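You operate a simulated robot arm through the tools that you are given. There is no shell and no other tool. Be economical: measure what you need, move in short steps, check, and stop when the job is done.

You run a simulated robot arm. Do the job below in one go: nothing can be reset, and whatever is moved stays where it is left.

JOB
Lid and seam the full can in the slide.
Fine: one lid, FIRST and SECOND; end with the roller knob at OPEN and the slide, can in it, at CAN IN; no more drink; the other cans stay.

The check looks at the end state, three seconds after you hand in, the way a careful person would. Anything else that was tipped, shoved, dropped, spilled or broken makes it a failure. A push-on lid holds only when it is set on centred and level and pressed home; a screw cap is set on level and turned clockwise until tight.

ROBOT AND FRAMES
A 6-joint arm with a two-finger gripper on a trunk, on a base that drives. Base frame: it is fixed to the floor where the robot stands at the start and does not move with it; the origin is under the middle of the robot, x ahead of it, y to its left, z up; the surface under the hand at the start is at about z = 860. Units: mm, rad, N and s.
With the tool pointing down near the work surface it reaches from about 380 to 860 mm from the robot's upright axis, wherever it stands. Its first joint turns from -2.897 to 2.897 rad. Places, roughly: blue knob marked roller step [600, 200, 1000]; can slide with blue knob [500, -100, 900]; cup of the can slide [600, -100, 900]; green button marked dose [600, 0, 1000]; sealed small can with teal band (6x6x9 cm) [600, -200, 900]; sealed small can with white band (6x6x9 cm) [500, -200, 900]; small can with green band (6x6x9 cm) [600, -100, 900]; small can with orange band (6x6x9 cm) [600, -300, 900]; small can with purple band (6x6x9 cm) [600, -300, 900]; table canner [600, 100, 900]; yellow button marked drop lid [600, 100, 1000]. Payload 2.45 kg.
The TCP is the grasp point between the finger pads, 20 mm short of the fingertips. In the tool frame z runs along the fingers and y along their closing line. The gripper opens to 140 mm. The gripper's body begins 168 mm behind the TCP.
Orientation is told as [roll, pitch, yaw] about the base's x, y, z axes, in that order, counted from this pose: with the fingers straight down and closing along the base's y, the tool's x points along the base's -x, its y along +y and its z along -z.

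CONTROLS
- The arm moves only by the tool nudge_tool. Its argument "targets" is one flat list of numbers, 7 for each row, row after row: the shift along the tool's x, y, z in mm, then the turn, a rotation vector about the tool's x, y, z in rad, then the gripper command, from -1 (shut) to 1 (fully open), values between in proportion. In form: [x, y, z, ax, ay, az, fingers, x, y, z, ax, ay, az, fingers, ...]. A call has 1 to 8 rows; each row shifts and turns the commanded pose from where the row before left it, along the tool's axes as they then stand. A row lasts 0.2 s, in which the tool goes at most 50 mm and 0.15 rad; a call with a longer step from one row to the next is refused whole, and so is a gripper value outside its range. Where a pose cannot be reached the arm comes as near as it can. A force on the tool above 50 N (or 10 N above the force at the start of the call, whichever is more), or a blocked arm, ends the call early, and 0.2 s more pass. Each finger travels about 45 mm/s and halts on what it meets, pressing with about 32 N; the grip force reading is that of the motor and also rises with nothing between the fingers. The clock runs only during rows and for 0.2 s after the last one: add rows that do not move to give the fingers time. The reply holds the time, the measured pose of the TCP, the force on the tool along the base axes, the opening and the grip force, in the units named above and with some noise, with the torque about the TCP (base axes, N m) and any sound that the robot's microphone picked up.
- Cameras (640 x 400 px; columns grow to the right, rows downward): "scene" is now at [83, 111.6, 1849.1]; the picture's right is [-0.37, -0.93, 0.00], its down [-0.72, 0.28, -0.64] and it looks along [0.59, -0.23, -0.77] (base axes); focal length 274 px, centre (320, 200). "wrist" rides on the gripper at [78, 11, -209] in the tool frame; the picture's right is [-0.14, 0.99, 0.00], its down [-0.92, -0.13, -0.37] and it looks along [-0.37, -0.05, 0.93] (tool axes); focal length 280 px, centre (320, 200). There is no depth. A picture from a camera that has moved, and an enlarged one, comes with that camera's place and axes in the base frame and with its lens.
- grab_frame(camera): a new picture of that camera. The clock stands still meanwhile.
- raise_lower(by): slides the trunk up (or, below 0, down) by that many mm; the arm and the scene camera ride with it, the base frame stays. It gives what a move gives, with no picture.
- base_move(legs): drives the robot by 1 to 6 legs, each [ahead, left, turn to the left] in mm, mm and rad, along the robot's own axes; the way and the turn of a leg run together, so that a leg with both is an arc; at most 1500 mm and 3.142 rad a leg. The arm and the cameras ride along, it lands a little off, and it stops where it bumps. It gives what a move gives.
- head_to(pan, tilt): turns the head with the scene camera to pan (to the left, within 2.496 rad either way) and tilt (down, from -0.506 to 1.204), counted from straight ahead of the robot. It gives what a move gives.
- zoom(camera, box): a new picture of the part [left, top, right, bottom] of that camera's present view, enlarged. The clock stands still meanwhile.
- close_job(): hands the job in; it is judged then, once.

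Work in short steps. Places have to be worked out from the pictures, the camera data and where the tool is seen: move nearer, look again, correct. Check each grasp and each placing, and mend what went wrong. You have 120 turns and 82 pictures in all, those below and enlarged ones among them. Open the gripper and draw the arm clear of the work before you hand the job in, unless the task says otherwise; then end with one line.

The tools are called after "Request:" as a command line: name --argument value ..., lists and objects as JSON in quotes. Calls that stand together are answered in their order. nudge_tool: Moves the arm, as the interface text tells. Its arguments: {"type":"object","properties":{"targets":{"type":"array","items":{"type":"number"}}},"required":["targets"]} The other tools are called the same way: raise_lower (by) slides the trunk up or down; base_move (legs) drives the base; head_to (pan, tilt) turns the head that bears the scene camera; grab_frame (camera) takes a picture; zoom (camera, box) takes an enlarged picture of a part of a camera's view; close_job () hands the job in.

At the start:

```text
time: 0.0
tool_pos: [570.6, 117.8, 1346.4]
orientation: [-0.001, 0.002, 0.0]
force: [-0.2, -0.8, -0.4]
wrist_torque: [0.0, -0.02, -0.04]
opening: 140.0
grip_force: 0.0
trunk travel left (down, up): [-100.0, 130.0]
robot x, y, heading: [0.7, -1.5, -0.003]
head pan, tilt: [-0.377, 0.881]
```

scene: 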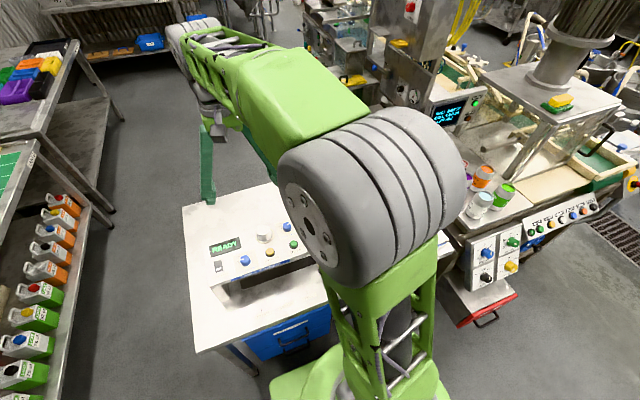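
wrist: 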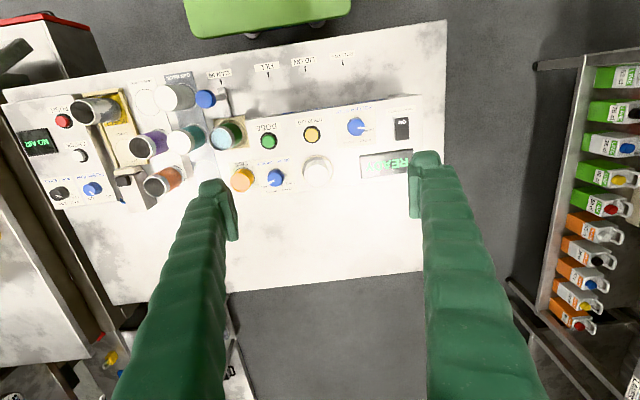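

The wrist view shows the canner with its controls, with picture right being +y and picture down being +x. I'll enlarge the panel and the slide area to read them.

Request:
zoom --camera "wrist" --box '[200, 40, 430, 200]'

Request:
zoom --camera "wrist" --box '[10, 60, 240, 220]'

```text
2.50 times, centred on (315, 120) of wrist
camera zoom: at [492.9, 129.1, 1555.3], right [0.14, 0.99, 0.0], down [0.92, -0.13, 0.37], along [0.37, -0.05, -0.93], focal length 701 px, centre (332, 400)
```

zoom: 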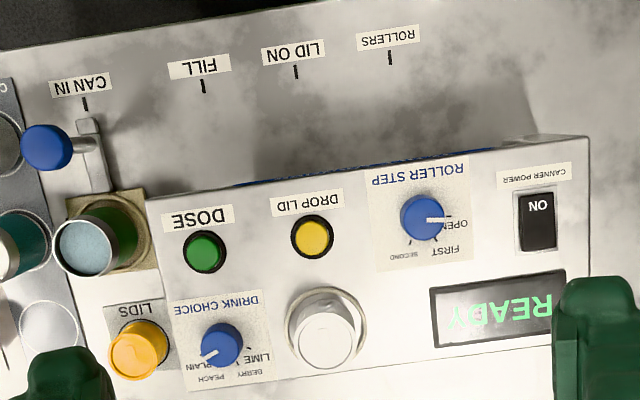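

```text
2.50 times, centred on (125, 140) of wrist
camera zoom: at [492.9, 129.1, 1555.3], right [0.14, 0.99, 0.0], down [0.92, -0.13, 0.37], along [0.37, -0.05, -0.93], focal length 701 px, centre (808, 350)
```

zoom: 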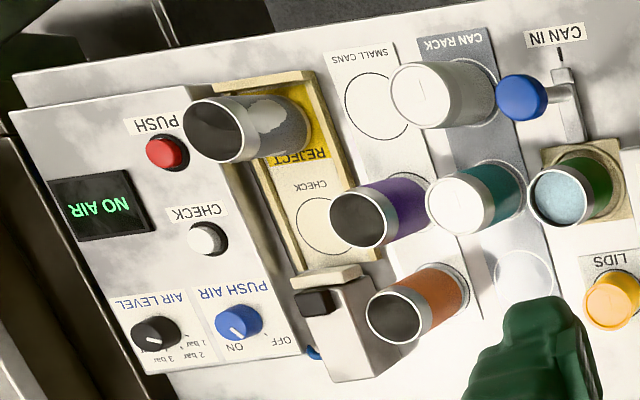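

The green-band can in the slide looks full and the slide is at CAN IN, with the display at READY. I'll move the hand towards the slide knob, above and in front of the hood, to get a closer view.

Request:
nudge_tool --targets '[15, -30, 25, 0, 0, 0, 1, 15, -30, 25, 0, 0, 0, 1, 15, -30, 25, 0, 0, 0, 1, 15, -30, 25, 0, 0, 0, 1, 15, -30, 25, 0, 0, 0, 1, 13, -30, 25, 0, 0, 0, 1, 0, 0, 0, 0, 0, 0, 1]'

Request:
grab_frame --camera "wrist"

Request:
grab_frame --camera "scene"

```text
time: 1.6
tool_pos: [482.0, -63.9, 1198.6]
orientation: [-0.001, -0.001, -0.001]
force: [-0.4, 0.2, -0.2]
wrist_torque: [0.02, -0.01, -0.06]
opening: 139.9
grip_force: 0.2
trunk travel left (down, up): [-100.0, 130.0]
robot x, y, heading: [-4.5, 1.0, 0.0]
head pan, tilt: [-0.377, 0.881]
```

```text
77 pictures are left
camera wrist: at [403.7, -53.1, 1407.4], right [0.14, 0.99, 0.0], down [0.92, -0.13, 0.37], along [0.37, -0.05, -0.93], focal length 280 px, centre (320, 200)
```

wrist: 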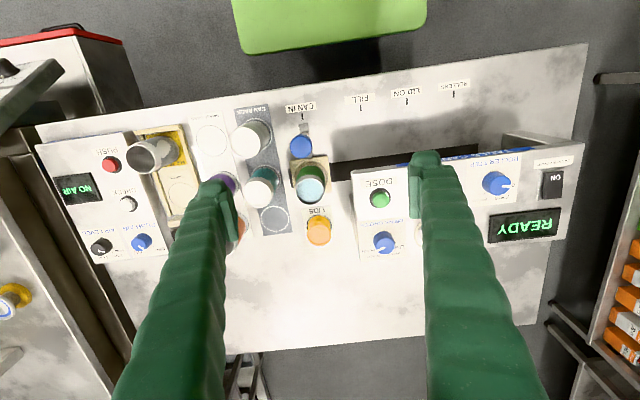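

```text
76 pictures are left
camera scene: at [82.9, 111.9, 1849.1], right [-0.37, -0.93, 0.0], down [-0.72, 0.28, -0.64], along [0.59, -0.23, -0.77], focal length 274 px, centre (320, 200)
```

scene: 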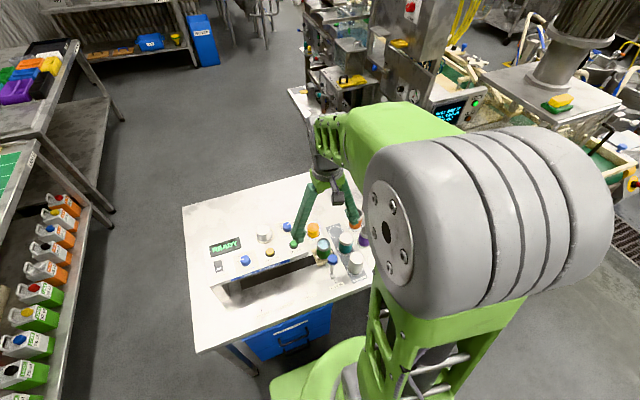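

Request:
zoom --camera "wrist" --box '[240, 90, 400, 210]'

Request:
zoom --camera "scene" --box '[190, 210, 390, 340]'

```text
3.33 times, centred on (320, 150) of wrist
camera zoom: at [403.7, -53.1, 1407.4], right [0.14, 0.99, 0.0], down [0.92, -0.13, 0.37], along [0.37, -0.05, -0.93], focal length 935 px, centre (320, 367)
```

zoom: 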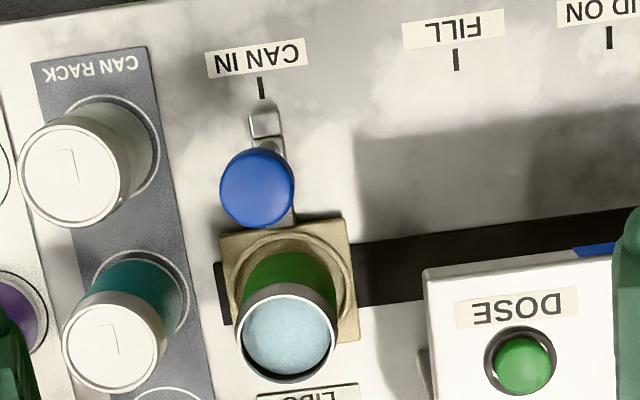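

```text
3.08 times, centred on (290, 275) of scene
camera zoom: at [82.9, 111.9, 1849.1], right [-0.37, -0.93, 0.0], down [-0.72, 0.28, -0.64], along [0.59, -0.23, -0.77], focal length 843 px, centre (412, -31)
```

zoom: 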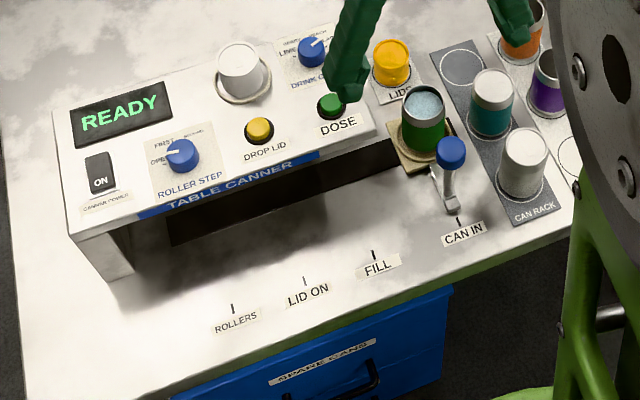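

Triangulating from both views puts the slide knob at about (483, -92, 977), around 34 mm wide. The stations are at y ≈ -90 / 19 / 104 / 189. I'll narrow the fingers to 80 mm and come down to just above the knob.

Request:
nudge_tool --targets '[0, -14, 0, 0, 0, 0, 0.14, 0, -14, 0, 0, 0, 0, 0.14, 0, 0, 35, 0, 0, 0, 0.14, 0, 0, 40, 0, 0, 0, 0.14, 0, 0, 40, 0, 0, 0, 0.14, 0, 0, 40, 0, 0, 0, 0.14, 0, 0, 33, 0, 0, 0, 0.14]'

Request:
grab_frame --camera "wrist"

Request:
zoom --camera "scene" --box '[190, 210, 390, 340]'

```text
time: 3.2
tool_pos: [482.1, -89.9, 1010.7]
orientation: [-0.001, 0.0, 0.002]
force: [0.2, 0.9, -0.4]
wrist_torque: [-0.03, 0.0, 0.04]
opening: 79.9
grip_force: 0.0
trunk travel left (down, up): [-100.0, 130.0]
robot x, y, heading: [-0.4, -1.6, 0.0]
head pan, tilt: [-0.377, 0.881]
```

```text
73 pictures are left
camera wrist: at [405.2, -80.4, 1218.8], right [0.14, 0.99, 0.0], down [0.92, -0.13, 0.37], along [0.37, -0.05, -0.93], focal length 280 px, centre (320, 200)
```

wrist: 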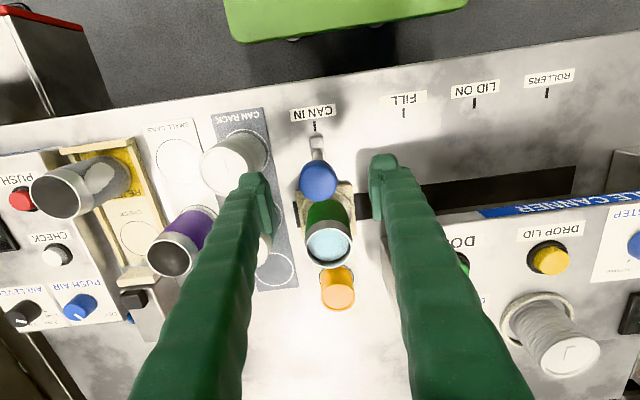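

```text
3.08 times, centred on (290, 275) of scene
camera zoom: at [83.6, 111.4, 1849.0], right [-0.37, -0.93, 0.0], down [-0.72, 0.28, -0.64], along [0.59, -0.23, -0.77], focal length 843 px, centre (412, -31)
```

zoom: 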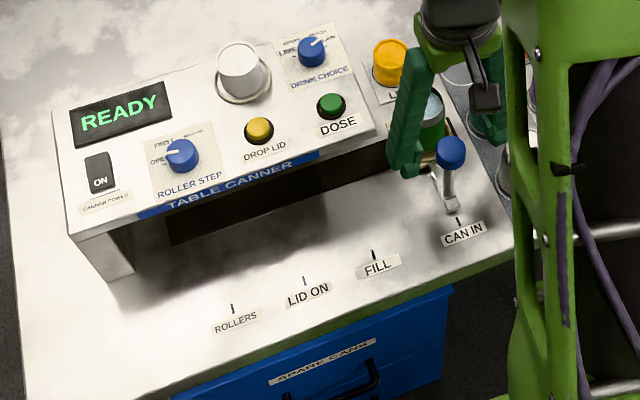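

The knob is between the fingers and the x matches. I'll come down to z≈966 and close on the knob.

Request:
nudge_tool --targets '[0, -1, 15, 0, 0, 0, 0.14, 0, -1, 15, 0, 0, 0, 0.14, 0, 0, 14, 0, 0, 0, 0.14, 0, 0, 0, 0, 0, 0, -0.3, 0, 0, 0, 0, 0, 0, -0.55, 0, 0, 0, 0, 0, 0, -0.55, 0, 0, 0, 0, 0, 0, -0.55]'

Request:
zoom --camera "scene" --box '[190, 210, 390, 340]'

```text
time: 4.8
tool_pos: [482.8, -93.1, 963.4]
orientation: [0.0, 0.0, 0.002]
force: [0.8, 2.7, -1.8]
wrist_torque: [-0.11, 0.04, 0.01]
opening: 32.9
grip_force: 1.3
trunk travel left (down, up): [-100.0, 130.0]
robot x, y, heading: [1.9, 1.2, -0.001]
head pan, tilt: [-0.377, 0.881]
```

```text
3.08 times, centred on (290, 275) of scene
camera zoom: at [83.1, 112.1, 1849.0], right [-0.37, -0.93, 0.0], down [-0.72, 0.28, -0.64], along [0.59, -0.23, -0.77], focal length 843 px, centre (412, -31)
```

zoom: 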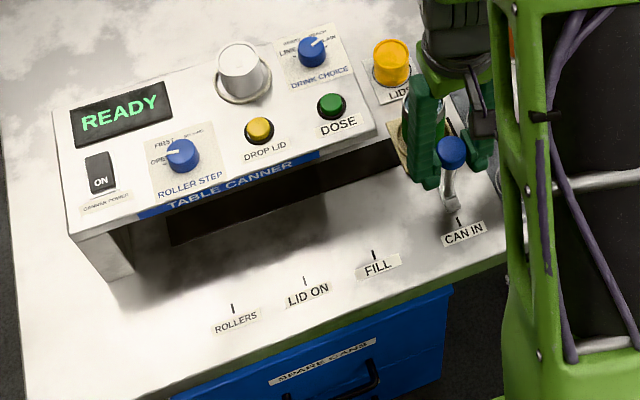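

The fingers are closed on the knob. I'll draw the slide gently along +y with smooth ramps so the full can doesn't slosh.

Request:
nudge_tool --targets '[0, 2, 0, 0, 0, 0, -0.55, 0, 4, 0, 0, 0, 0, -0.55, 0, 6, 0, 0, 0, 0, -0.55, 0, 8, 0, 0, 0, 0, -0.55, 0, 8, 0, 0, 0, 0, -0.55, 0, 7, 0, 0, 0, 0, -0.55, 0, 5, 0, 0, 0, 0, -0.55, 0, 2, 0, 0, 0, 0, -0.55]'

Request:
zoom --camera "scene" --box '[190, 210, 390, 340]'

```text
time: 6.6
tool_pos: [483.0, -50.4, 965.1]
orientation: [0.0, 0.0, 0.001]
force: [1.1, -0.8, 0.8]
wrist_torque: [0.0, -0.02, 0.03]
opening: 32.3
grip_force: 0.3
trunk travel left (down, up): [-100.0, 130.0]
robot x, y, heading: [-1.2, 0.5, 0.0]
head pan, tilt: [-0.377, 0.881]
```

```text
3.08 times, centred on (290, 275) of scene
camera zoom: at [83.0, 111.6, 1849.1], right [-0.37, -0.93, 0.0], down [-0.72, 0.28, -0.64], along [0.59, -0.23, -0.77], focal length 843 px, centre (412, -31)
```

zoom: 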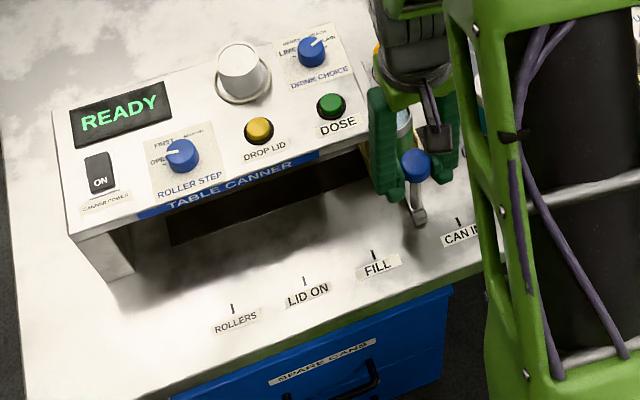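

The slide follows the hand with low force, so I'll continue towards LID ON.

Request:
nudge_tool --targets '[0, 3, 0, 0, 0, 0, -0.55, 0, 6, 0, 0, 0, 0, -0.55, 0, 9, 0, 0, 0, 0, -0.55, 0, 11, 0, 0, 0, 0, -0.55, 0, 11, 0, 0, 0, 0, -0.55, 0, 10, 0, 0, 0, 0, -0.55, 0, 8, 0, 0, 0, 0, -0.55, 0, 5, 0, 0, 0, 0, -0.55]'

Request:
nudge_tool --targets '[0, 3, 0, 0, 0, 0, -0.55, 0, 6, 0, 0, 0, 0, -0.55, 0, 9, 0, 0, 0, 0, -0.55, 0, 11, 0, 0, 0, 0, -0.55, 0, 11, 0, 0, 0, 0, -0.55, 0, 10, 0, 0, 0, 0, -0.55, 0, 8, 0, 0, 0, 0, -0.55, 0, 5, 0, 0, 0, 0, -0.55]'

Request:
zoom --camera "scene" --box '[190, 210, 390, 340]'

Request:
grab_frame --camera "wrist"

```text
time: 8.4
tool_pos: [484.0, 14.4, 964.4]
orientation: [0.0, 0.001, -0.001]
force: [-1.8, 1.5, 0.0]
wrist_torque: [-0.04, -0.03, 0.03]
opening: 32.2
grip_force: 0.3
trunk travel left (down, up): [-100.0, 130.0]
robot x, y, heading: [1.0, -1.5, -0.004]
head pan, tilt: [-0.377, 0.881]
```

```text
time: 10.2
tool_pos: [482.1, 76.4, 963.6]
orientation: [0.0, -0.001, 0.001]
force: [0.3, -0.4, 0.1]
wrist_torque: [0.0, 0.03, 0.02]
opening: 32.4
grip_force: 0.3
trunk travel left (down, up): [-100.0, 130.0]
robot x, y, heading: [-2.4, -0.2, 0.005]
head pan, tilt: [-0.377, 0.881]
```

```text
3.08 times, centred on (290, 275) of scene
camera zoom: at [83.0, 111.7, 1849.1], right [-0.37, -0.93, 0.0], down [-0.72, 0.28, -0.64], along [0.59, -0.23, -0.77], focal length 843 px, centre (412, -31)
```

zoom: 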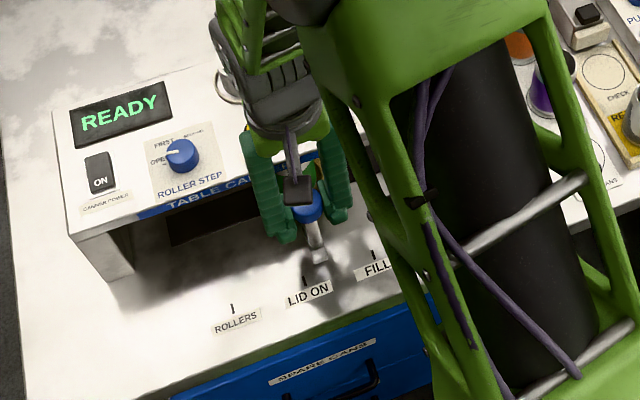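

```text
68 pictures are left
camera wrist: at [405.3, 87.9, 1173.2], right [0.14, 0.99, 0.0], down [0.92, -0.13, 0.37], along [0.36, -0.05, -0.93], focal length 280 px, centre (320, 200)
```

wrist: 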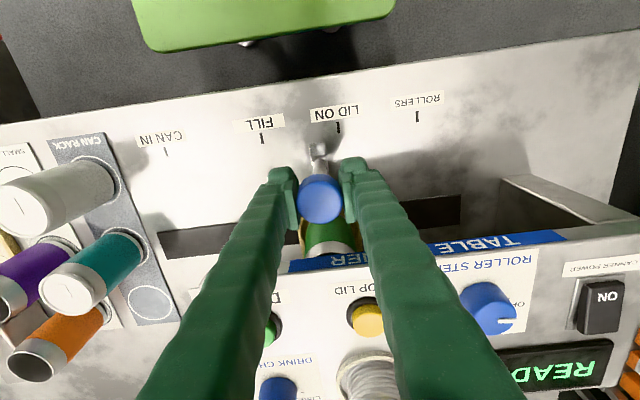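

Ticks from this view are CAN IN -92, FILL 18, LID ON 102.5 and ROLLERS 187.5. I need 26 mm more to reach LID ON.

Request:
nudge_tool --targets '[0, 2, 0, 0, 0, 0, -0.55, 0, 5, 0, 0, 0, 0, -0.55, 0, 6, 0, 0, 0, 0, -0.55, 0, 6, 0, 0, 0, 0, -0.55, 0, 4, 0, 0, 0, 0, -0.55, 0, 2.5, 0, 0, 0, 0, -0.55, 0, 0, 0, 0, 0, 0, -0.55]'

Request:
zoom --camera "scene" --box '[200, 240, 350, 340]'

Request:
zoom --camera "wrist" --box '[220, 80, 420, 205]'

```text
time: 11.8
tool_pos: [482.4, 103.2, 965.2]
orientation: [-0.001, -0.001, 0.0]
force: [0.3, -0.8, -0.2]
wrist_torque: [-0.04, 0.0, -0.01]
opening: 32.1
grip_force: 0.6
trunk travel left (down, up): [-100.0, 130.0]
robot x, y, heading: [1.3, 1.0, -0.003]
head pan, tilt: [-0.377, 0.881]
```

```text
4.00 times, centred on (275, 290) of scene
camera zoom: at [83.1, 111.5, 1849.1], right [-0.37, -0.93, 0.0], down [-0.72, 0.28, -0.64], along [0.59, -0.23, -0.77], focal length 1096 px, centre (500, -160)
```

zoom: 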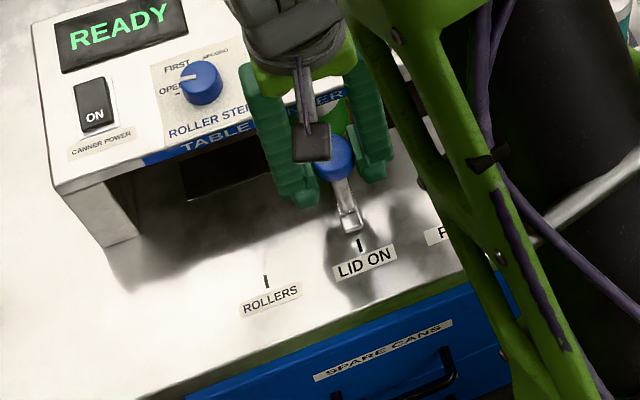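

```text
3.20 times, centred on (320, 142) of wrist
camera zoom: at [404.8, 113.9, 1174.0], right [0.14, 0.99, 0.0], down [0.92, -0.13, 0.37], along [0.37, -0.05, -0.93], focal length 897 px, centre (320, 384)
```

zoom: 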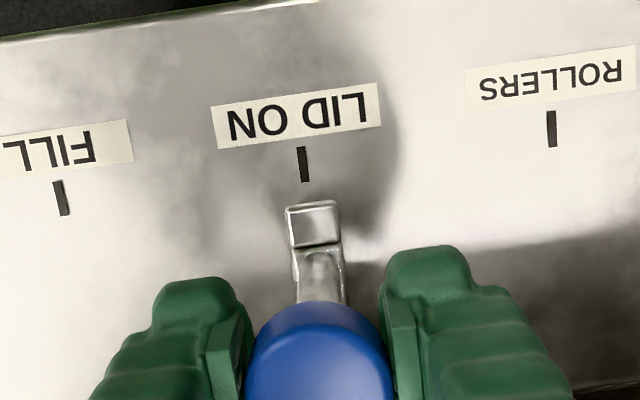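

The pointer lines up with LID ON to within about 1 mm. I'll open the fingers, lift off the knob, then shut them above the drop-lid button at about (573, 104, 1007).

Request:
nudge_tool --targets '[0, 0, 0, 0, 0, 0, -0.2, 0, 0, 0, 0, 0, 0, 0, 0, 0, 0, 0, 0, 0, 0, 0, 0, -30, 0, 0, 0, 0, 0, 0, -40, 0, 0, 0, 0, 0, 0, -45, 0, 0, 0, -0.5, 0, 0, 0, 0, 0, 0, -1, 0, 0, 0, 0, 0, 0, -1]'

Request:
nudge_tool --targets '[-45, 0, 0, 0, 0, 0, -1, -45, 0, 0, 0, 0, 0, -1, 0, 0, 10, 0, 0, 0, -1, 0, 0, 0, 0, 0, 0, -1]'

Request:
grab_frame --camera "wrist"

Request:
zoom --camera "scene" --box '[190, 210, 390, 340]'

```text
time: 13.6
tool_pos: [482.0, 101.8, 1080.2]
orientation: [0.001, -0.001, -0.001]
force: [0.4, 0.4, 0.0]
wrist_torque: [0.01, 0.0, 0.03]
opening: 0.4
grip_force: 0.0
trunk travel left (down, up): [-100.0, 130.0]
robot x, y, heading: [2.5, -0.0, 0.0]
head pan, tilt: [-0.377, 0.881]
```

```text
time: 14.6
tool_pos: [571.7, 102.5, 1071.5]
orientation: [-0.001, 0.001, 0.0]
force: [-0.1, 0.3, -0.3]
wrist_torque: [0.0, 0.0, -0.01]
opening: 0.1
grip_force: 29.5
trunk travel left (down, up): [-100.0, 130.0]
robot x, y, heading: [3.5, -1.5, -0.002]
head pan, tilt: [-0.377, 0.881]
```

```text
65 pictures are left
camera wrist: at [494.0, 113.4, 1279.4], right [0.14, 0.99, 0.0], down [0.92, -0.13, 0.37], along [0.37, -0.05, -0.93], focal length 280 px, centre (320, 200)
```

wrist: 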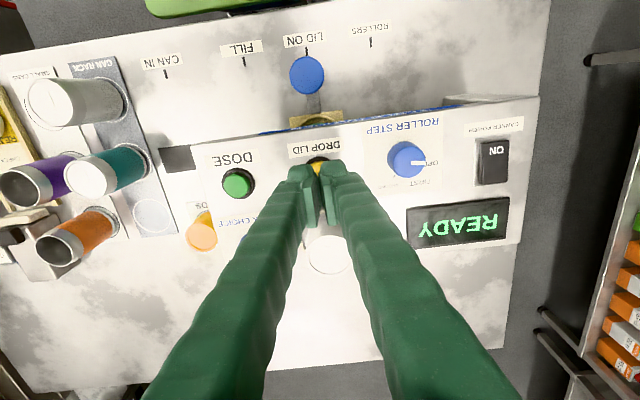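

```text
3.08 times, centred on (290, 275) of scene
camera zoom: at [83.0, 111.7, 1849.1], right [-0.37, -0.93, 0.0], down [-0.72, 0.28, -0.64], along [0.59, -0.23, -0.77], focal length 843 px, centre (412, -31)
```

zoom: 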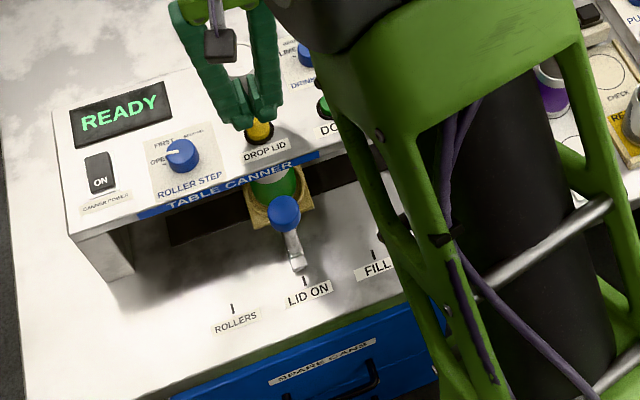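

The fingers are directly above the yellow button and the slide stayed at LID ON. I'll press once: a quick approach, then small steps, watching the force and sound.

Request:
nudge_tool --targets '[0, 0, 20, 0, 0, 0, -1, 0, 0, 16, 0, 0, 0, -1, 0, 0, 4, 0, 0, 0, -1, 0, 0, 2, 0, 0, 0, -1, 0, 0, 2, 0, 0, 0, -1]'

Request:
zoom --camera "scene" --box '[190, 210, 390, 340]'

```text
time: 15.8
tool_pos: [572.4, 102.9, 1027.1]
orientation: [0.0, -0.003, 0.0]
force: [-3.2, 3.7, 19.5]
wrist_torque: [0.1, 0.1, -0.02]
opening: 6.0
grip_force: 29.9
trunk travel left (down, up): [-100.0, 130.0]
robot x, y, heading: [1.6, -3.1, 0.003]
head pan, tilt: [-0.377, 0.881]
heard: click
```

```text
3.08 times, centred on (290, 275) of scene
camera zoom: at [81.0, 111.8, 1849.4], right [-0.37, -0.93, 0.0], down [-0.72, 0.28, -0.64], along [0.59, -0.23, -0.77], focal length 843 px, centre (412, -31)
```

zoom: 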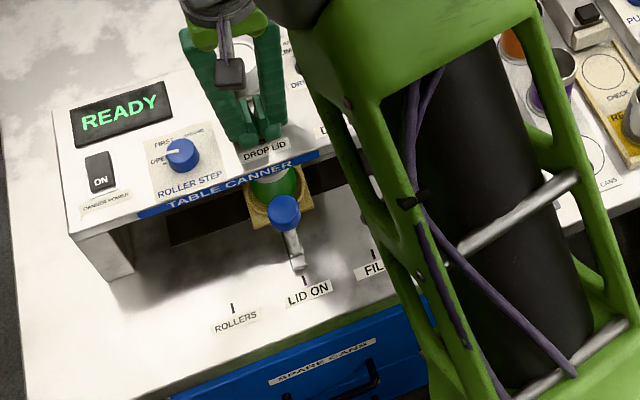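

A click with about 20 N shows the button was pressed. I'll lift off and look at the display and, if I can, at the can.

Request:
nudge_tool --targets '[0, 0, -25, 0, 0, 0, -1, 0, 0, -35, 0, 0, 0, -1, 0, 0, 0, 0, 0, 0, -1, 45, 0, 0, 0, 0, 0, -1, 45, 0, 0, 0, 0, 0, -1, 0, 0, 0, 0, 0, 0, -1]'

Request:
zoom --camera "scene" --box '[190, 210, 390, 340]'

Request:
grab_frame --camera "wrist"

```text
time: 17.2
tool_pos: [484.3, 105.3, 1083.3]
orientation: [0.002, 0.0, -0.001]
force: [-0.4, -0.3, 0.7]
wrist_torque: [-0.01, 0.06, -0.02]
opening: 0.2
grip_force: 29.6
trunk travel left (down, up): [-100.0, 130.0]
robot x, y, heading: [-2.2, -2.3, 0.001]
head pan, tilt: [-0.377, 0.881]
```

```text
3.08 times, centred on (290, 275) of scene
camera zoom: at [83.6, 111.7, 1849.0], right [-0.37, -0.93, 0.0], down [-0.72, 0.28, -0.64], along [0.59, -0.23, -0.77], focal length 843 px, centre (412, -31)
```

zoom: 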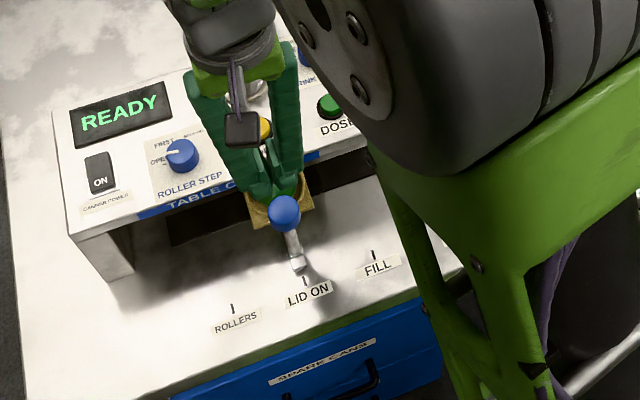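

```text
61 pictures are left
camera wrist: at [406.9, 115.7, 1292.7], right [0.14, 0.99, 0.0], down [0.92, -0.13, 0.37], along [0.36, -0.05, -0.93], focal length 280 px, centre (320, 200)
```

wrist: 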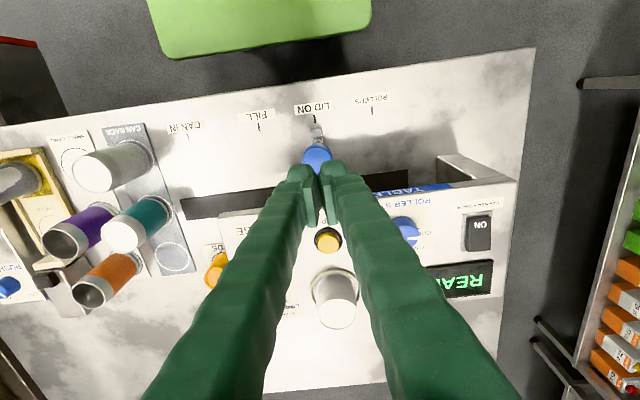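

The microphone heard only a click, so I want to see the lid itself before seaming. I'll move aside to y≈165, back off, and tilt the hand so the wrist camera looks in under the hood.

Request:
nudge_tool --targets '[20, 30, 0, 0, 0, 0, -1, 20, 30, 0, 0, 0, 0, -1, 0, 0, 0, 0, -0.15, 0, -1, 0, 0, 0, 0, -0.15, 0, -1, 0, 0, 0, 0, -0.15, 0, -1, 0, 0, 0, 0, -0.15, 0, -1, 0, 0, 0, 0, 0, 0, -1]'

Request:
grab_frame --camera "wrist"

```text
time: 18.8
tool_pos: [479.3, 191.8, 1097.8]
orientation: [-0.004, -0.595, 0.001]
force: [-0.6, 0.2, 0.5]
wrist_torque: [0.0, 0.01, -0.01]
opening: 0.1
grip_force: 30.1
out of reach, approached as far as the arm can: row 5, 6
trunk travel left (down, up): [-100.0, 130.0]
robot x, y, heading: [0.1, 3.3, -0.0]
head pan, tilt: [-0.377, 0.881]
```

```text
60 pictures are left
camera wrist: at [296.7, 202.9, 1226.3], right [0.11, 0.99, 0.07], down [0.56, -0.13, 0.82], along [0.82, -0.05, -0.56], focal length 280 px, centre (320, 200)
```

wrist: 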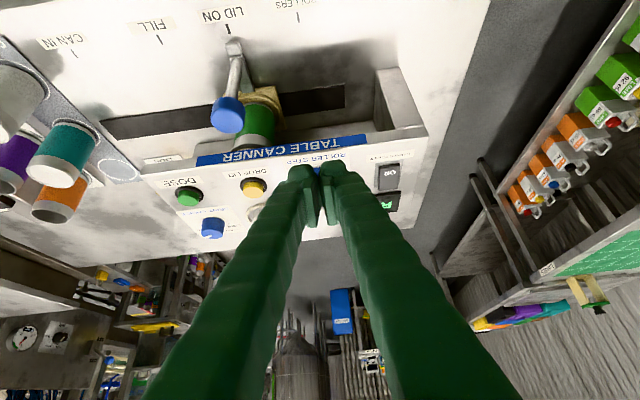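

Lowering the trunk 90 mm will bring the camera low enough. The fingertips, at about (490, 192, 990), stay clear in front of the fascia.

Request:
raise_lower --by -90

Request:
zoom --camera "wrist" --box '[130, 20, 330, 200]'

```text
time: 20.1
tool_pos: [478.5, 190.8, 1007.8]
orientation: [-0.005, -0.596, 0.001]
force: [0.4, 0.2, 0.3]
wrist_torque: [-0.01, 0.02, 0.03]
opening: 0.0
grip_force: 29.8
trunk travel left (down, up): [-10.0, 220.0]
robot x, y, heading: [1.2, -0.1, 0.002]
head pan, tilt: [-0.377, 0.881]
```

```text
2.22 times, centred on (230, 110) of wrist
camera zoom: at [296.9, 203.0, 1136.6], right [0.12, 0.99, 0.07], down [0.55, -0.13, 0.82], along [0.82, -0.05, -0.56], focal length 623 px, centre (520, 400)
```

zoom: 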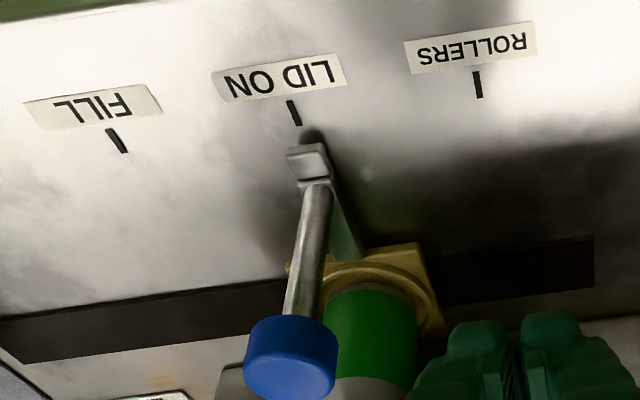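

Request:
zoom --camera "wrist" --box '[180, 130, 320, 250]'

```text
3.33 times, centred on (250, 190) of wrist
camera zoom: at [296.9, 203.0, 1136.6], right [0.12, 0.99, 0.07], down [0.55, -0.13, 0.82], along [0.82, -0.05, -0.56], focal length 935 px, centre (553, 233)
```

zoom: 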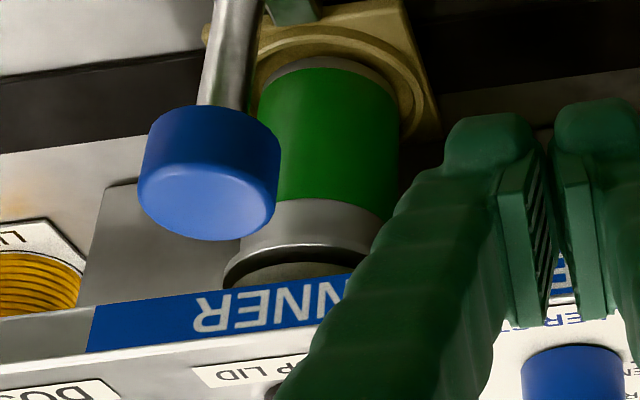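

Request:
zoom --camera "wrist" --box '[225, 185, 275, 220]'

```text
11.43 times, centred on (250, 202) of wrist
camera zoom: at [296.9, 203.0, 1136.6], right [0.12, 0.99, 0.07], down [0.55, -0.13, 0.82], along [0.82, -0.05, -0.56], focal length 3204 px, centre (1120, 171)
```

zoom: 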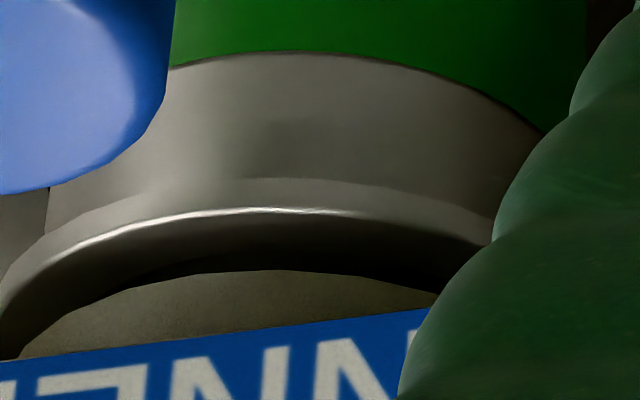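

In the shadow the top now shows a grey-beige metal panel in a curl, the same hue as the can metal, rather than the light-blue drink. That indicates one lid is on. I'll raise the trunk again and turn the tool upright.

Request:
raise_lower --by 90

Request:
nudge_tool --targets '[0, 0, 0, 0, 0.15, 0, -1, 0, 0, 0, 0, 0.15, 0, -0.5, 0, 0, 0, 0, 0.15, 0, 0, 0, 0, 0, 0, 0.145, 0, 0.14, 0, 0, 0, 0, 0, 0, 0.14, 0, 0, 0, 0, 0, 0, 0.14]'

```text
time: 21.3
tool_pos: [478.0, 191.1, 1097.9]
orientation: [-0.004, -0.595, 0.0]
force: [0.6, -1.0, 0.4]
wrist_torque: [0.01, -0.02, -0.01]
opening: 0.0
grip_force: 29.3
trunk travel left (down, up): [-100.0, 130.0]
robot x, y, heading: [-3.5, -1.7, 0.001]
head pan, tilt: [-0.377, 0.881]
```

```text
time: 22.7
tool_pos: [477.5, 192.4, 1098.6]
orientation: [-0.001, 0.0, -0.001]
force: [-0.2, -0.4, -0.1]
wrist_torque: [0.0, 0.0, 0.01]
opening: 79.7
grip_force: 0.1
trunk travel left (down, up): [-100.0, 130.0]
robot x, y, heading: [-2.0, 0.0, 0.0]
head pan, tilt: [-0.377, 0.881]
```

The tool is upright again. I'll go above the slide knob at (483, 103), then come down and close on it.

Request:
nudge_tool --targets '[-2, -45, 0, 0, 0, 0, 0.14, -3, -44.5, 0, 0, 0, 0, 0.14, 0, 0, 0, 0, 0, 0, 0.14, 0, 0, 40, 0, 0, 0, 0.14, 0, 0, 40, 0, 0, 0, 0.14, 0, 0, 0, 0, 0, 0, 0.14]'

Request:
grab_frame --camera "wrist"

```text
time: 24.1
tool_pos: [484.3, 102.7, 1019.0]
orientation: [-0.003, -0.002, -0.003]
force: [-0.3, -0.1, -0.5]
wrist_torque: [-0.02, 0.03, -0.02]
opening: 79.8
grip_force: 0.0
trunk travel left (down, up): [-100.0, 130.0]
robot x, y, heading: [-0.7, -0.1, -0.003]
head pan, tilt: [-0.377, 0.881]
```

```text
56 pictures are left
camera wrist: at [406.6, 114.7, 1226.7], right [0.14, 0.99, 0.0], down [0.92, -0.13, 0.37], along [0.37, -0.05, -0.93], focal length 280 px, centre (320, 200)
```

wrist: 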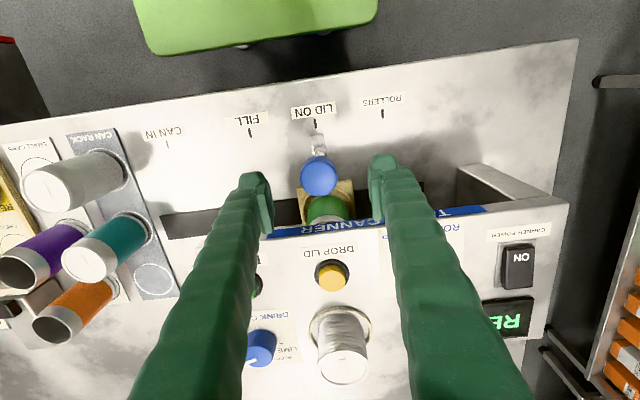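

The knob is centred between the fingers. I'll descend and close.

Request:
nudge_tool --targets '[0, 0, 18, 0, 0, 0, 0.14, 0, 0, 18, 0, 0, 0, 0.14, 0, 0, 18, 0, 0, 0, 0.14, 0, 0, 0, 0, 0, 0, -0.3, 0, 0, 0, 0, 0, 0, -0.5, 0, 0, 0, 0, 0, 0, -0.55, 0, 0, 0, 0, 0, 0, -0.55]'

Request:
nudge_tool --targets '[0, 1, 0, 0, 0, 0, -0.55, 0, 3, 0, 0, 0, 0, -0.55, 0, 5, 0, 0, 0, 0, -0.55, 0, 6, 0, 0, 0, 0, -0.55, 0, 7, 0, 0, 0, 0, -0.55, 0, 7, 0, 0, 0, 0, -0.55, 0, 7, 0, 0, 0, 0, -0.55, 0, 5, 0, 0, 0, 0, -0.55]'

Request:
nudge_tool --targets '[0, 4, 0, 0, 0, 0, -0.55, 0, 6, 0, 0, 0, 0, -0.55, 0, 7, 0, 0, 0, 0, -0.55, 0, 7, 0, 0, 0, 0, -0.55, 0, 6, 0, 0, 0, 0, -0.55, 0, 5, 0, 0, 0, 0, -0.55, 0, 3, 0, 0, 0, 0, -0.55, 0, 1, 0, 0, 0, 0, -0.55]'

Request:
grab_frame --camera "wrist"

```text
time: 25.7
tool_pos: [483.1, 102.5, 963.4]
orientation: [-0.003, 0.0, -0.001]
force: [-0.3, -0.6, 0.2]
wrist_torque: [-0.01, 0.01, 0.02]
opening: 32.1
grip_force: 0.5
trunk travel left (down, up): [-100.0, 130.0]
robot x, y, heading: [-1.7, 1.0, -0.002]
head pan, tilt: [-0.377, 0.881]
```

```text
time: 27.5
tool_pos: [484.5, 141.8, 962.2]
orientation: [-0.003, -0.004, -0.001]
force: [0.0, 0.3, -1.1]
wrist_torque: [-0.02, -0.04, 0.0]
opening: 32.2
grip_force: 0.3
trunk travel left (down, up): [-100.0, 130.0]
robot x, y, heading: [-1.6, 1.2, 0.005]
head pan, tilt: [-0.377, 0.881]
```

```text
time: 29.3
tool_pos: [481.6, 182.1, 963.5]
orientation: [-0.004, -0.002, -0.002]
force: [0.3, 0.5, -0.1]
wrist_torque: [-0.02, 0.01, 0.01]
opening: 32.1
grip_force: 0.4
trunk travel left (down, up): [-100.0, 130.0]
robot x, y, heading: [1.5, 0.2, 0.007]
head pan, tilt: [-0.377, 0.881]
```

```text
55 pictures are left
camera wrist: at [404.5, 193.3, 1172.1], right [0.14, 0.99, 0.0], down [0.92, -0.13, 0.37], along [0.37, -0.05, -0.93], focal length 280 px, centre (320, 200)
```

wrist: 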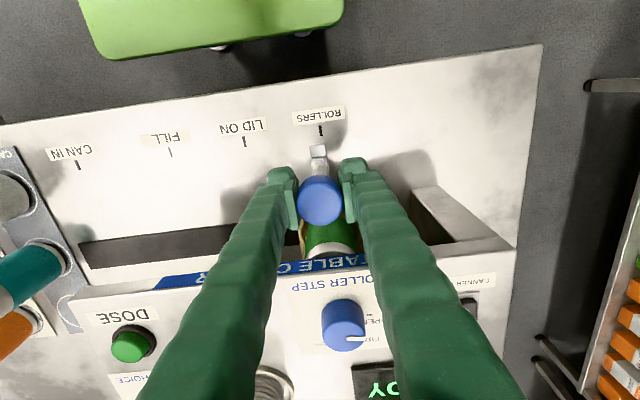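

The pointer is a few mm short of ROLLERS, so I'll move 5 mm more and check.

Request:
nudge_tool --targets '[0, 2, 0, 0, 0, 0, -0.55, 0, 2, 0, 0, 0, 0, -0.55, 0, 1, 0, 0, 0, 0, -0.55, 0, 0, 0, 0, 0, 0, -0.55]'

Request:
zoom --camera "wrist" --box '[220, 80, 420, 205]'

```text
time: 30.3
tool_pos: [484.0, 186.8, 963.2]
orientation: [-0.005, -0.001, -0.001]
force: [-1.0, -0.5, -0.2]
wrist_torque: [0.03, 0.04, 0.01]
opening: 32.2
grip_force: 0.8
trunk travel left (down, up): [-100.0, 130.0]
robot x, y, heading: [1.5, -0.7, 0.003]
head pan, tilt: [-0.377, 0.881]
```

```text
3.20 times, centred on (320, 142) of wrist
camera zoom: at [405.3, 198.3, 1172.0], right [0.14, 0.99, 0.0], down [0.92, -0.13, 0.37], along [0.37, -0.05, -0.93], focal length 897 px, centre (320, 384)
```

zoom: 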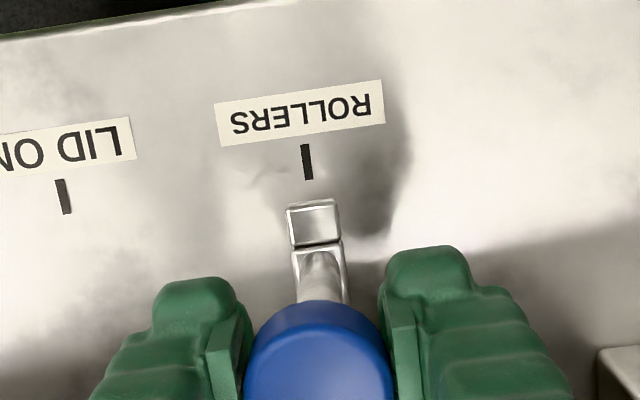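

The slide is aligned with ROLLERS. I'll release, lift, and go to the roller step knob for a close look.

Request:
nudge_tool --targets '[0, 0, 0, 0, 0, 0, -0.2, 0, 0, 0, 0, 0, 0, 0, 0, 0, 0, 0, 0, 0, 0, 0, 0, -35, 0, 0, 0, 0, 0, 0, -45, 0, 0, 0, 0, 0, 0, -45, 0, 0, 0, 0, -45, 0, -10, 0, 0, 0, 0, -45, 0, 0, 0, 0, 0, 0]'

Request:
grab_frame --camera "wrist"

Request:
zoom --camera "scene" --box '[190, 210, 390, 340]'

```text
time: 32.1
tool_pos: [577.9, 188.3, 1098.7]
orientation: [-0.003, -0.001, -0.002]
force: [0.1, -0.6, -0.1]
wrist_torque: [0.01, 0.02, -0.01]
opening: 70.0
grip_force: 0.1
trunk travel left (down, up): [-100.0, 130.0]
robot x, y, heading: [2.0, -2.8, 0.003]
head pan, tilt: [-0.377, 0.881]
```

```text
53 pictures are left
camera wrist: at [499.9, 199.2, 1307.9], right [0.14, 0.99, 0.0], down [0.92, -0.13, 0.37], along [0.36, -0.05, -0.93], focal length 280 px, centre (320, 200)
```

wrist: 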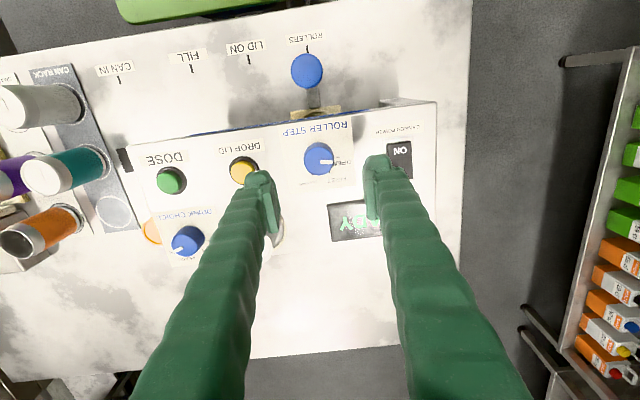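

```text
3.08 times, centred on (290, 275) of scene
camera zoom: at [84.3, 111.8, 1848.9], right [-0.37, -0.93, 0.0], down [-0.72, 0.28, -0.64], along [0.59, -0.23, -0.77], focal length 843 px, centre (412, -31)
```

zoom: 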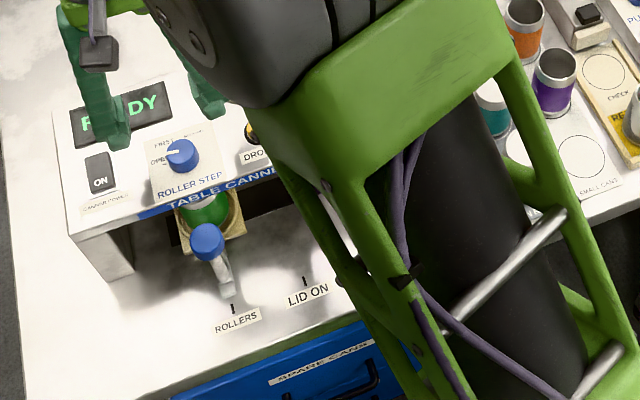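

Request:
zoom --camera "wrist" --box '[270, 110, 370, 180]'

Request:
zoom --camera "scene" --box '[225, 240, 275, 275]'

```text
5.71 times, centred on (320, 145) of wrist
camera zoom: at [499.9, 199.2, 1307.9], right [0.14, 0.99, 0.0], down [0.92, -0.13, 0.37], along [0.36, -0.05, -0.93], focal length 1602 px, centre (320, 514)
```

zoom: 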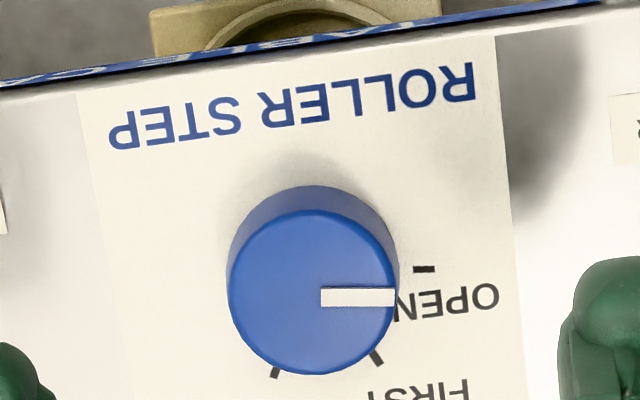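

```text
11.43 times, centred on (250, 258) of scene
camera zoom: at [84.3, 111.8, 1848.9], right [-0.37, -0.93, 0.0], down [-0.72, 0.28, -0.64], along [0.59, -0.23, -0.77], focal length 3131 px, centre (1120, -457)
```

zoom: 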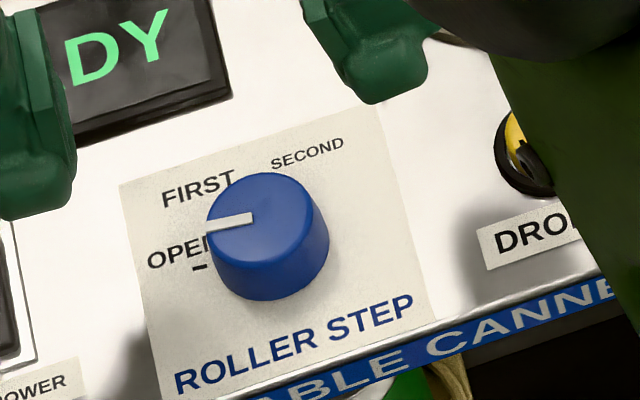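

The knob is about 31 mm wide at (571, 189), with its top at z≈1020. OPEN points along +y, FIRST is 60° and SECOND 120° clockwise seen from above, which is positive turn about tool z. I'll come down, grip it and hold.

Request:
nudge_tool --targets '[6.4, 0.4, 20, 0, 0, 0, 0, 0, 0, 25, 0, 0, 0, 0, 0, 0, 15, 0, 0, 0, 0, 0, 0, 7, 0, 0, 0, 0, 0, 0, 7, 0, 0, 0, 0, 0, 0, 0, 0, 0, 0, 0]'

Request:
grab_frame --camera "wrist"

Request:
zoom --camera "scene" --box '[205, 225, 295, 290]'

```text
time: 33.5
tool_pos: [567.5, 186.8, 1024.9]
orientation: [-0.002, 0.0, -0.002]
force: [0.9, -0.4, -0.6]
wrist_torque: [0.0, 0.01, 0.01]
opening: 69.9
grip_force: 0.1
trunk travel left (down, up): [-100.0, 130.0]
robot x, y, heading: [2.2, 3.1, 0.0]
head pan, tilt: [-0.377, 0.881]
```

```text
49 pictures are left
camera wrist: at [489.5, 198.2, 1234.0], right [0.14, 0.99, 0.0], down [0.92, -0.13, 0.37], along [0.37, -0.05, -0.93], focal length 280 px, centre (320, 200)
```

wrist: 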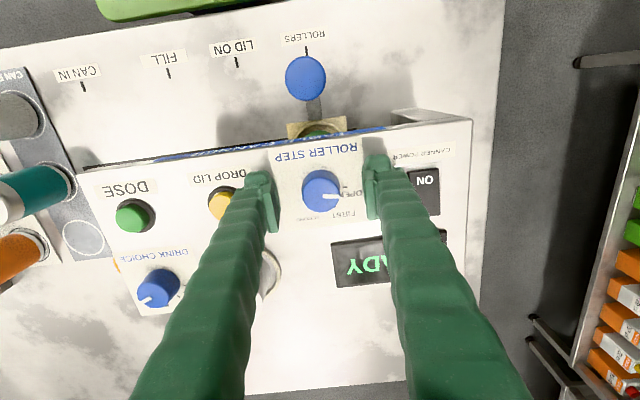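

```text
6.15 times, centred on (250, 258) of scene
camera zoom: at [83.0, 111.7, 1849.1], right [-0.37, -0.93, 0.0], down [-0.72, 0.28, -0.64], along [0.59, -0.23, -0.77], focal length 1686 px, centre (751, -154)
```

zoom: 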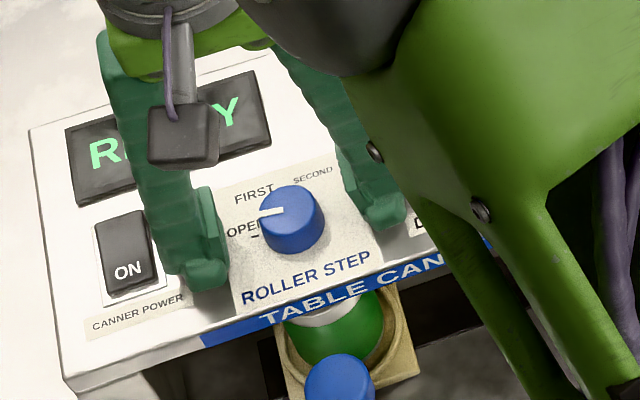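

The fingers straddle the knob well, so I'll close firmly.

Request:
nudge_tool --targets '[0, 1, 0, 0, 0, 0, -0.3, 0, 0, 0, 0, 0, 0, -0.6, 0, 0, 0, 0, 0, 0, -0.8, 0, 0, 0, 0, 0, 0, -0.8, 0, 0, 0, 0, 0, 0, -0.8]'

```text
time: 34.7
tool_pos: [568.2, 185.8, 1023.9]
orientation: [-0.004, 0.001, -0.002]
force: [-0.4, -9.1, -1.3]
wrist_torque: [-0.09, -0.05, -0.03]
opening: 30.4
grip_force: 45.0
trunk travel left (down, up): [-100.0, 130.0]
robot x, y, heading: [0.8, 2.9, -0.004]
head pan, tilt: [-0.377, 0.881]
```

The grip is firm with a small sideways load, so I'll ease 2 mm towards -y and turn 60° clockwise to FIRST.

Request:
nudge_tool --targets '[0, -2, 0, 0, 0, 0.1, -0.8, 0, 0, 0, 0, 0, 0.14, -0.8, 0, 0, 0, 0, 0, 0.14, -0.8, 0, 0, 0, 0, 0, 0.14, -0.8, 0, 0, 0, 0, 0, 0.14, -0.8, 0, 0, 0, 0, 0, 0.14, -0.8, 0, 0, 0, 0, 0, 0.14, -0.8, 0, 0, 0, 0, 0, 0.1, -0.8]'

Request:
zoom --camera "scene" --box '[205, 225, 295, 290]'

Request:
grab_frame --camera "wrist"

```text
time: 36.5
tool_pos: [568.8, 187.8, 1025.6]
orientation: [-0.001, -0.003, -1.045]
force: [7.6, 12.9, -4.0]
wrist_torque: [0.12, -0.12, 0.01]
opening: 30.5
grip_force: 45.1
trunk travel left (down, up): [-100.0, 130.0]
robot x, y, heading: [1.5, -2.4, 0.002]
head pan, tilt: [-0.377, 0.881]
```

```text
6.15 times, centred on (250, 258) of scene
camera zoom: at [84.1, 113.5, 1848.9], right [-0.37, -0.93, 0.0], down [-0.72, 0.28, -0.64], along [0.59, -0.23, -0.77], focal length 1686 px, centre (751, -154)
```

zoom: 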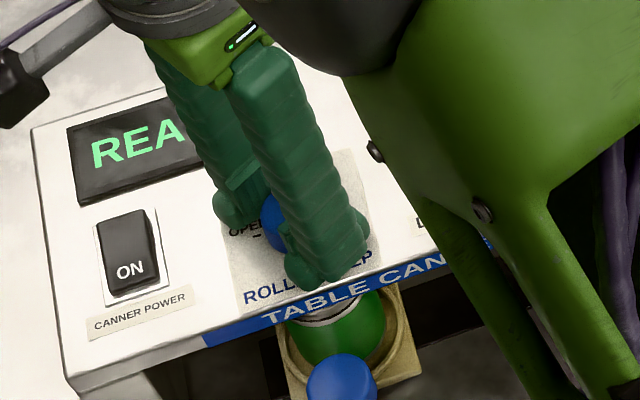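

```text
46 pictures are left
camera wrist: at [538.2, 261.4, 1233.6], right [0.93, 0.38, 0.0], down [0.35, -0.86, 0.37], along [0.14, -0.34, -0.93], focal length 280 px, centre (320, 200)
```

wrist: 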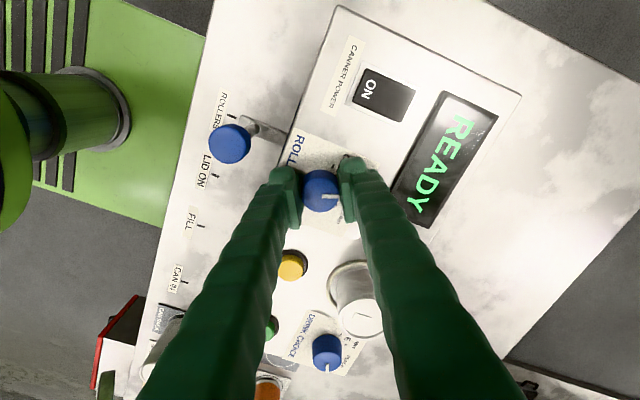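

The knob turned 60° with the hand. I'll hold still for a second or so, listening and watching the display.

Request:
nudge_tool --targets '[0, 0, 0, 0, 0, 0, -0.8, 0, 0, 0, 0, 0, 0, -0.8, 0, 0, 0, 0, 0, 0, -0.8, 0, 0, 0, 0, 0, 0, -0.8, 0, 0, 0, 0, 0, 0, -0.8, 0, 0, 0, 0, 0, 0, -0.8, 0, 0, 0, 0, 0, 0, -0.8, 0, 0, 0, 0, 0, 0, -0.8]'

Request:
zoom --camera "wrist" --box '[270, 60, 510, 240]'

```text
time: 38.3
tool_pos: [568.9, 187.6, 1025.9]
orientation: [0.0, -0.004, -1.042]
force: [7.7, 19.7, -1.7]
wrist_torque: [0.23, -0.07, 0.0]
opening: 30.2
grip_force: 45.0
trunk travel left (down, up): [-100.0, 130.0]
robot x, y, heading: [3.5, 4.8, -0.003]
head pan, tilt: [-0.377, 0.881]
```

```text
2.22 times, centred on (390, 150) of wrist
camera zoom: at [538.1, 261.4, 1233.6], right [0.92, 0.38, 0.0], down [0.35, -0.86, 0.37], along [0.14, -0.34, -0.93], focal length 623 px, centre (164, 311)
```

zoom: 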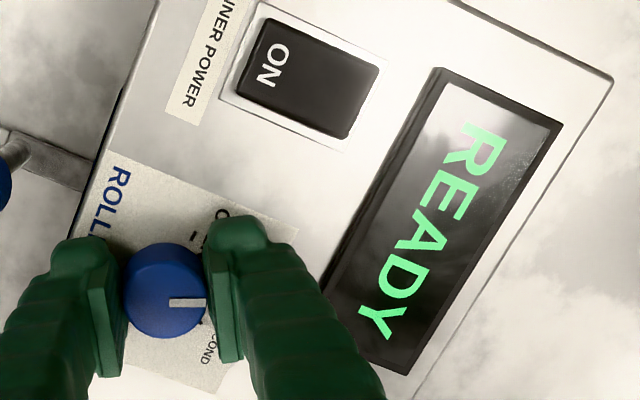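

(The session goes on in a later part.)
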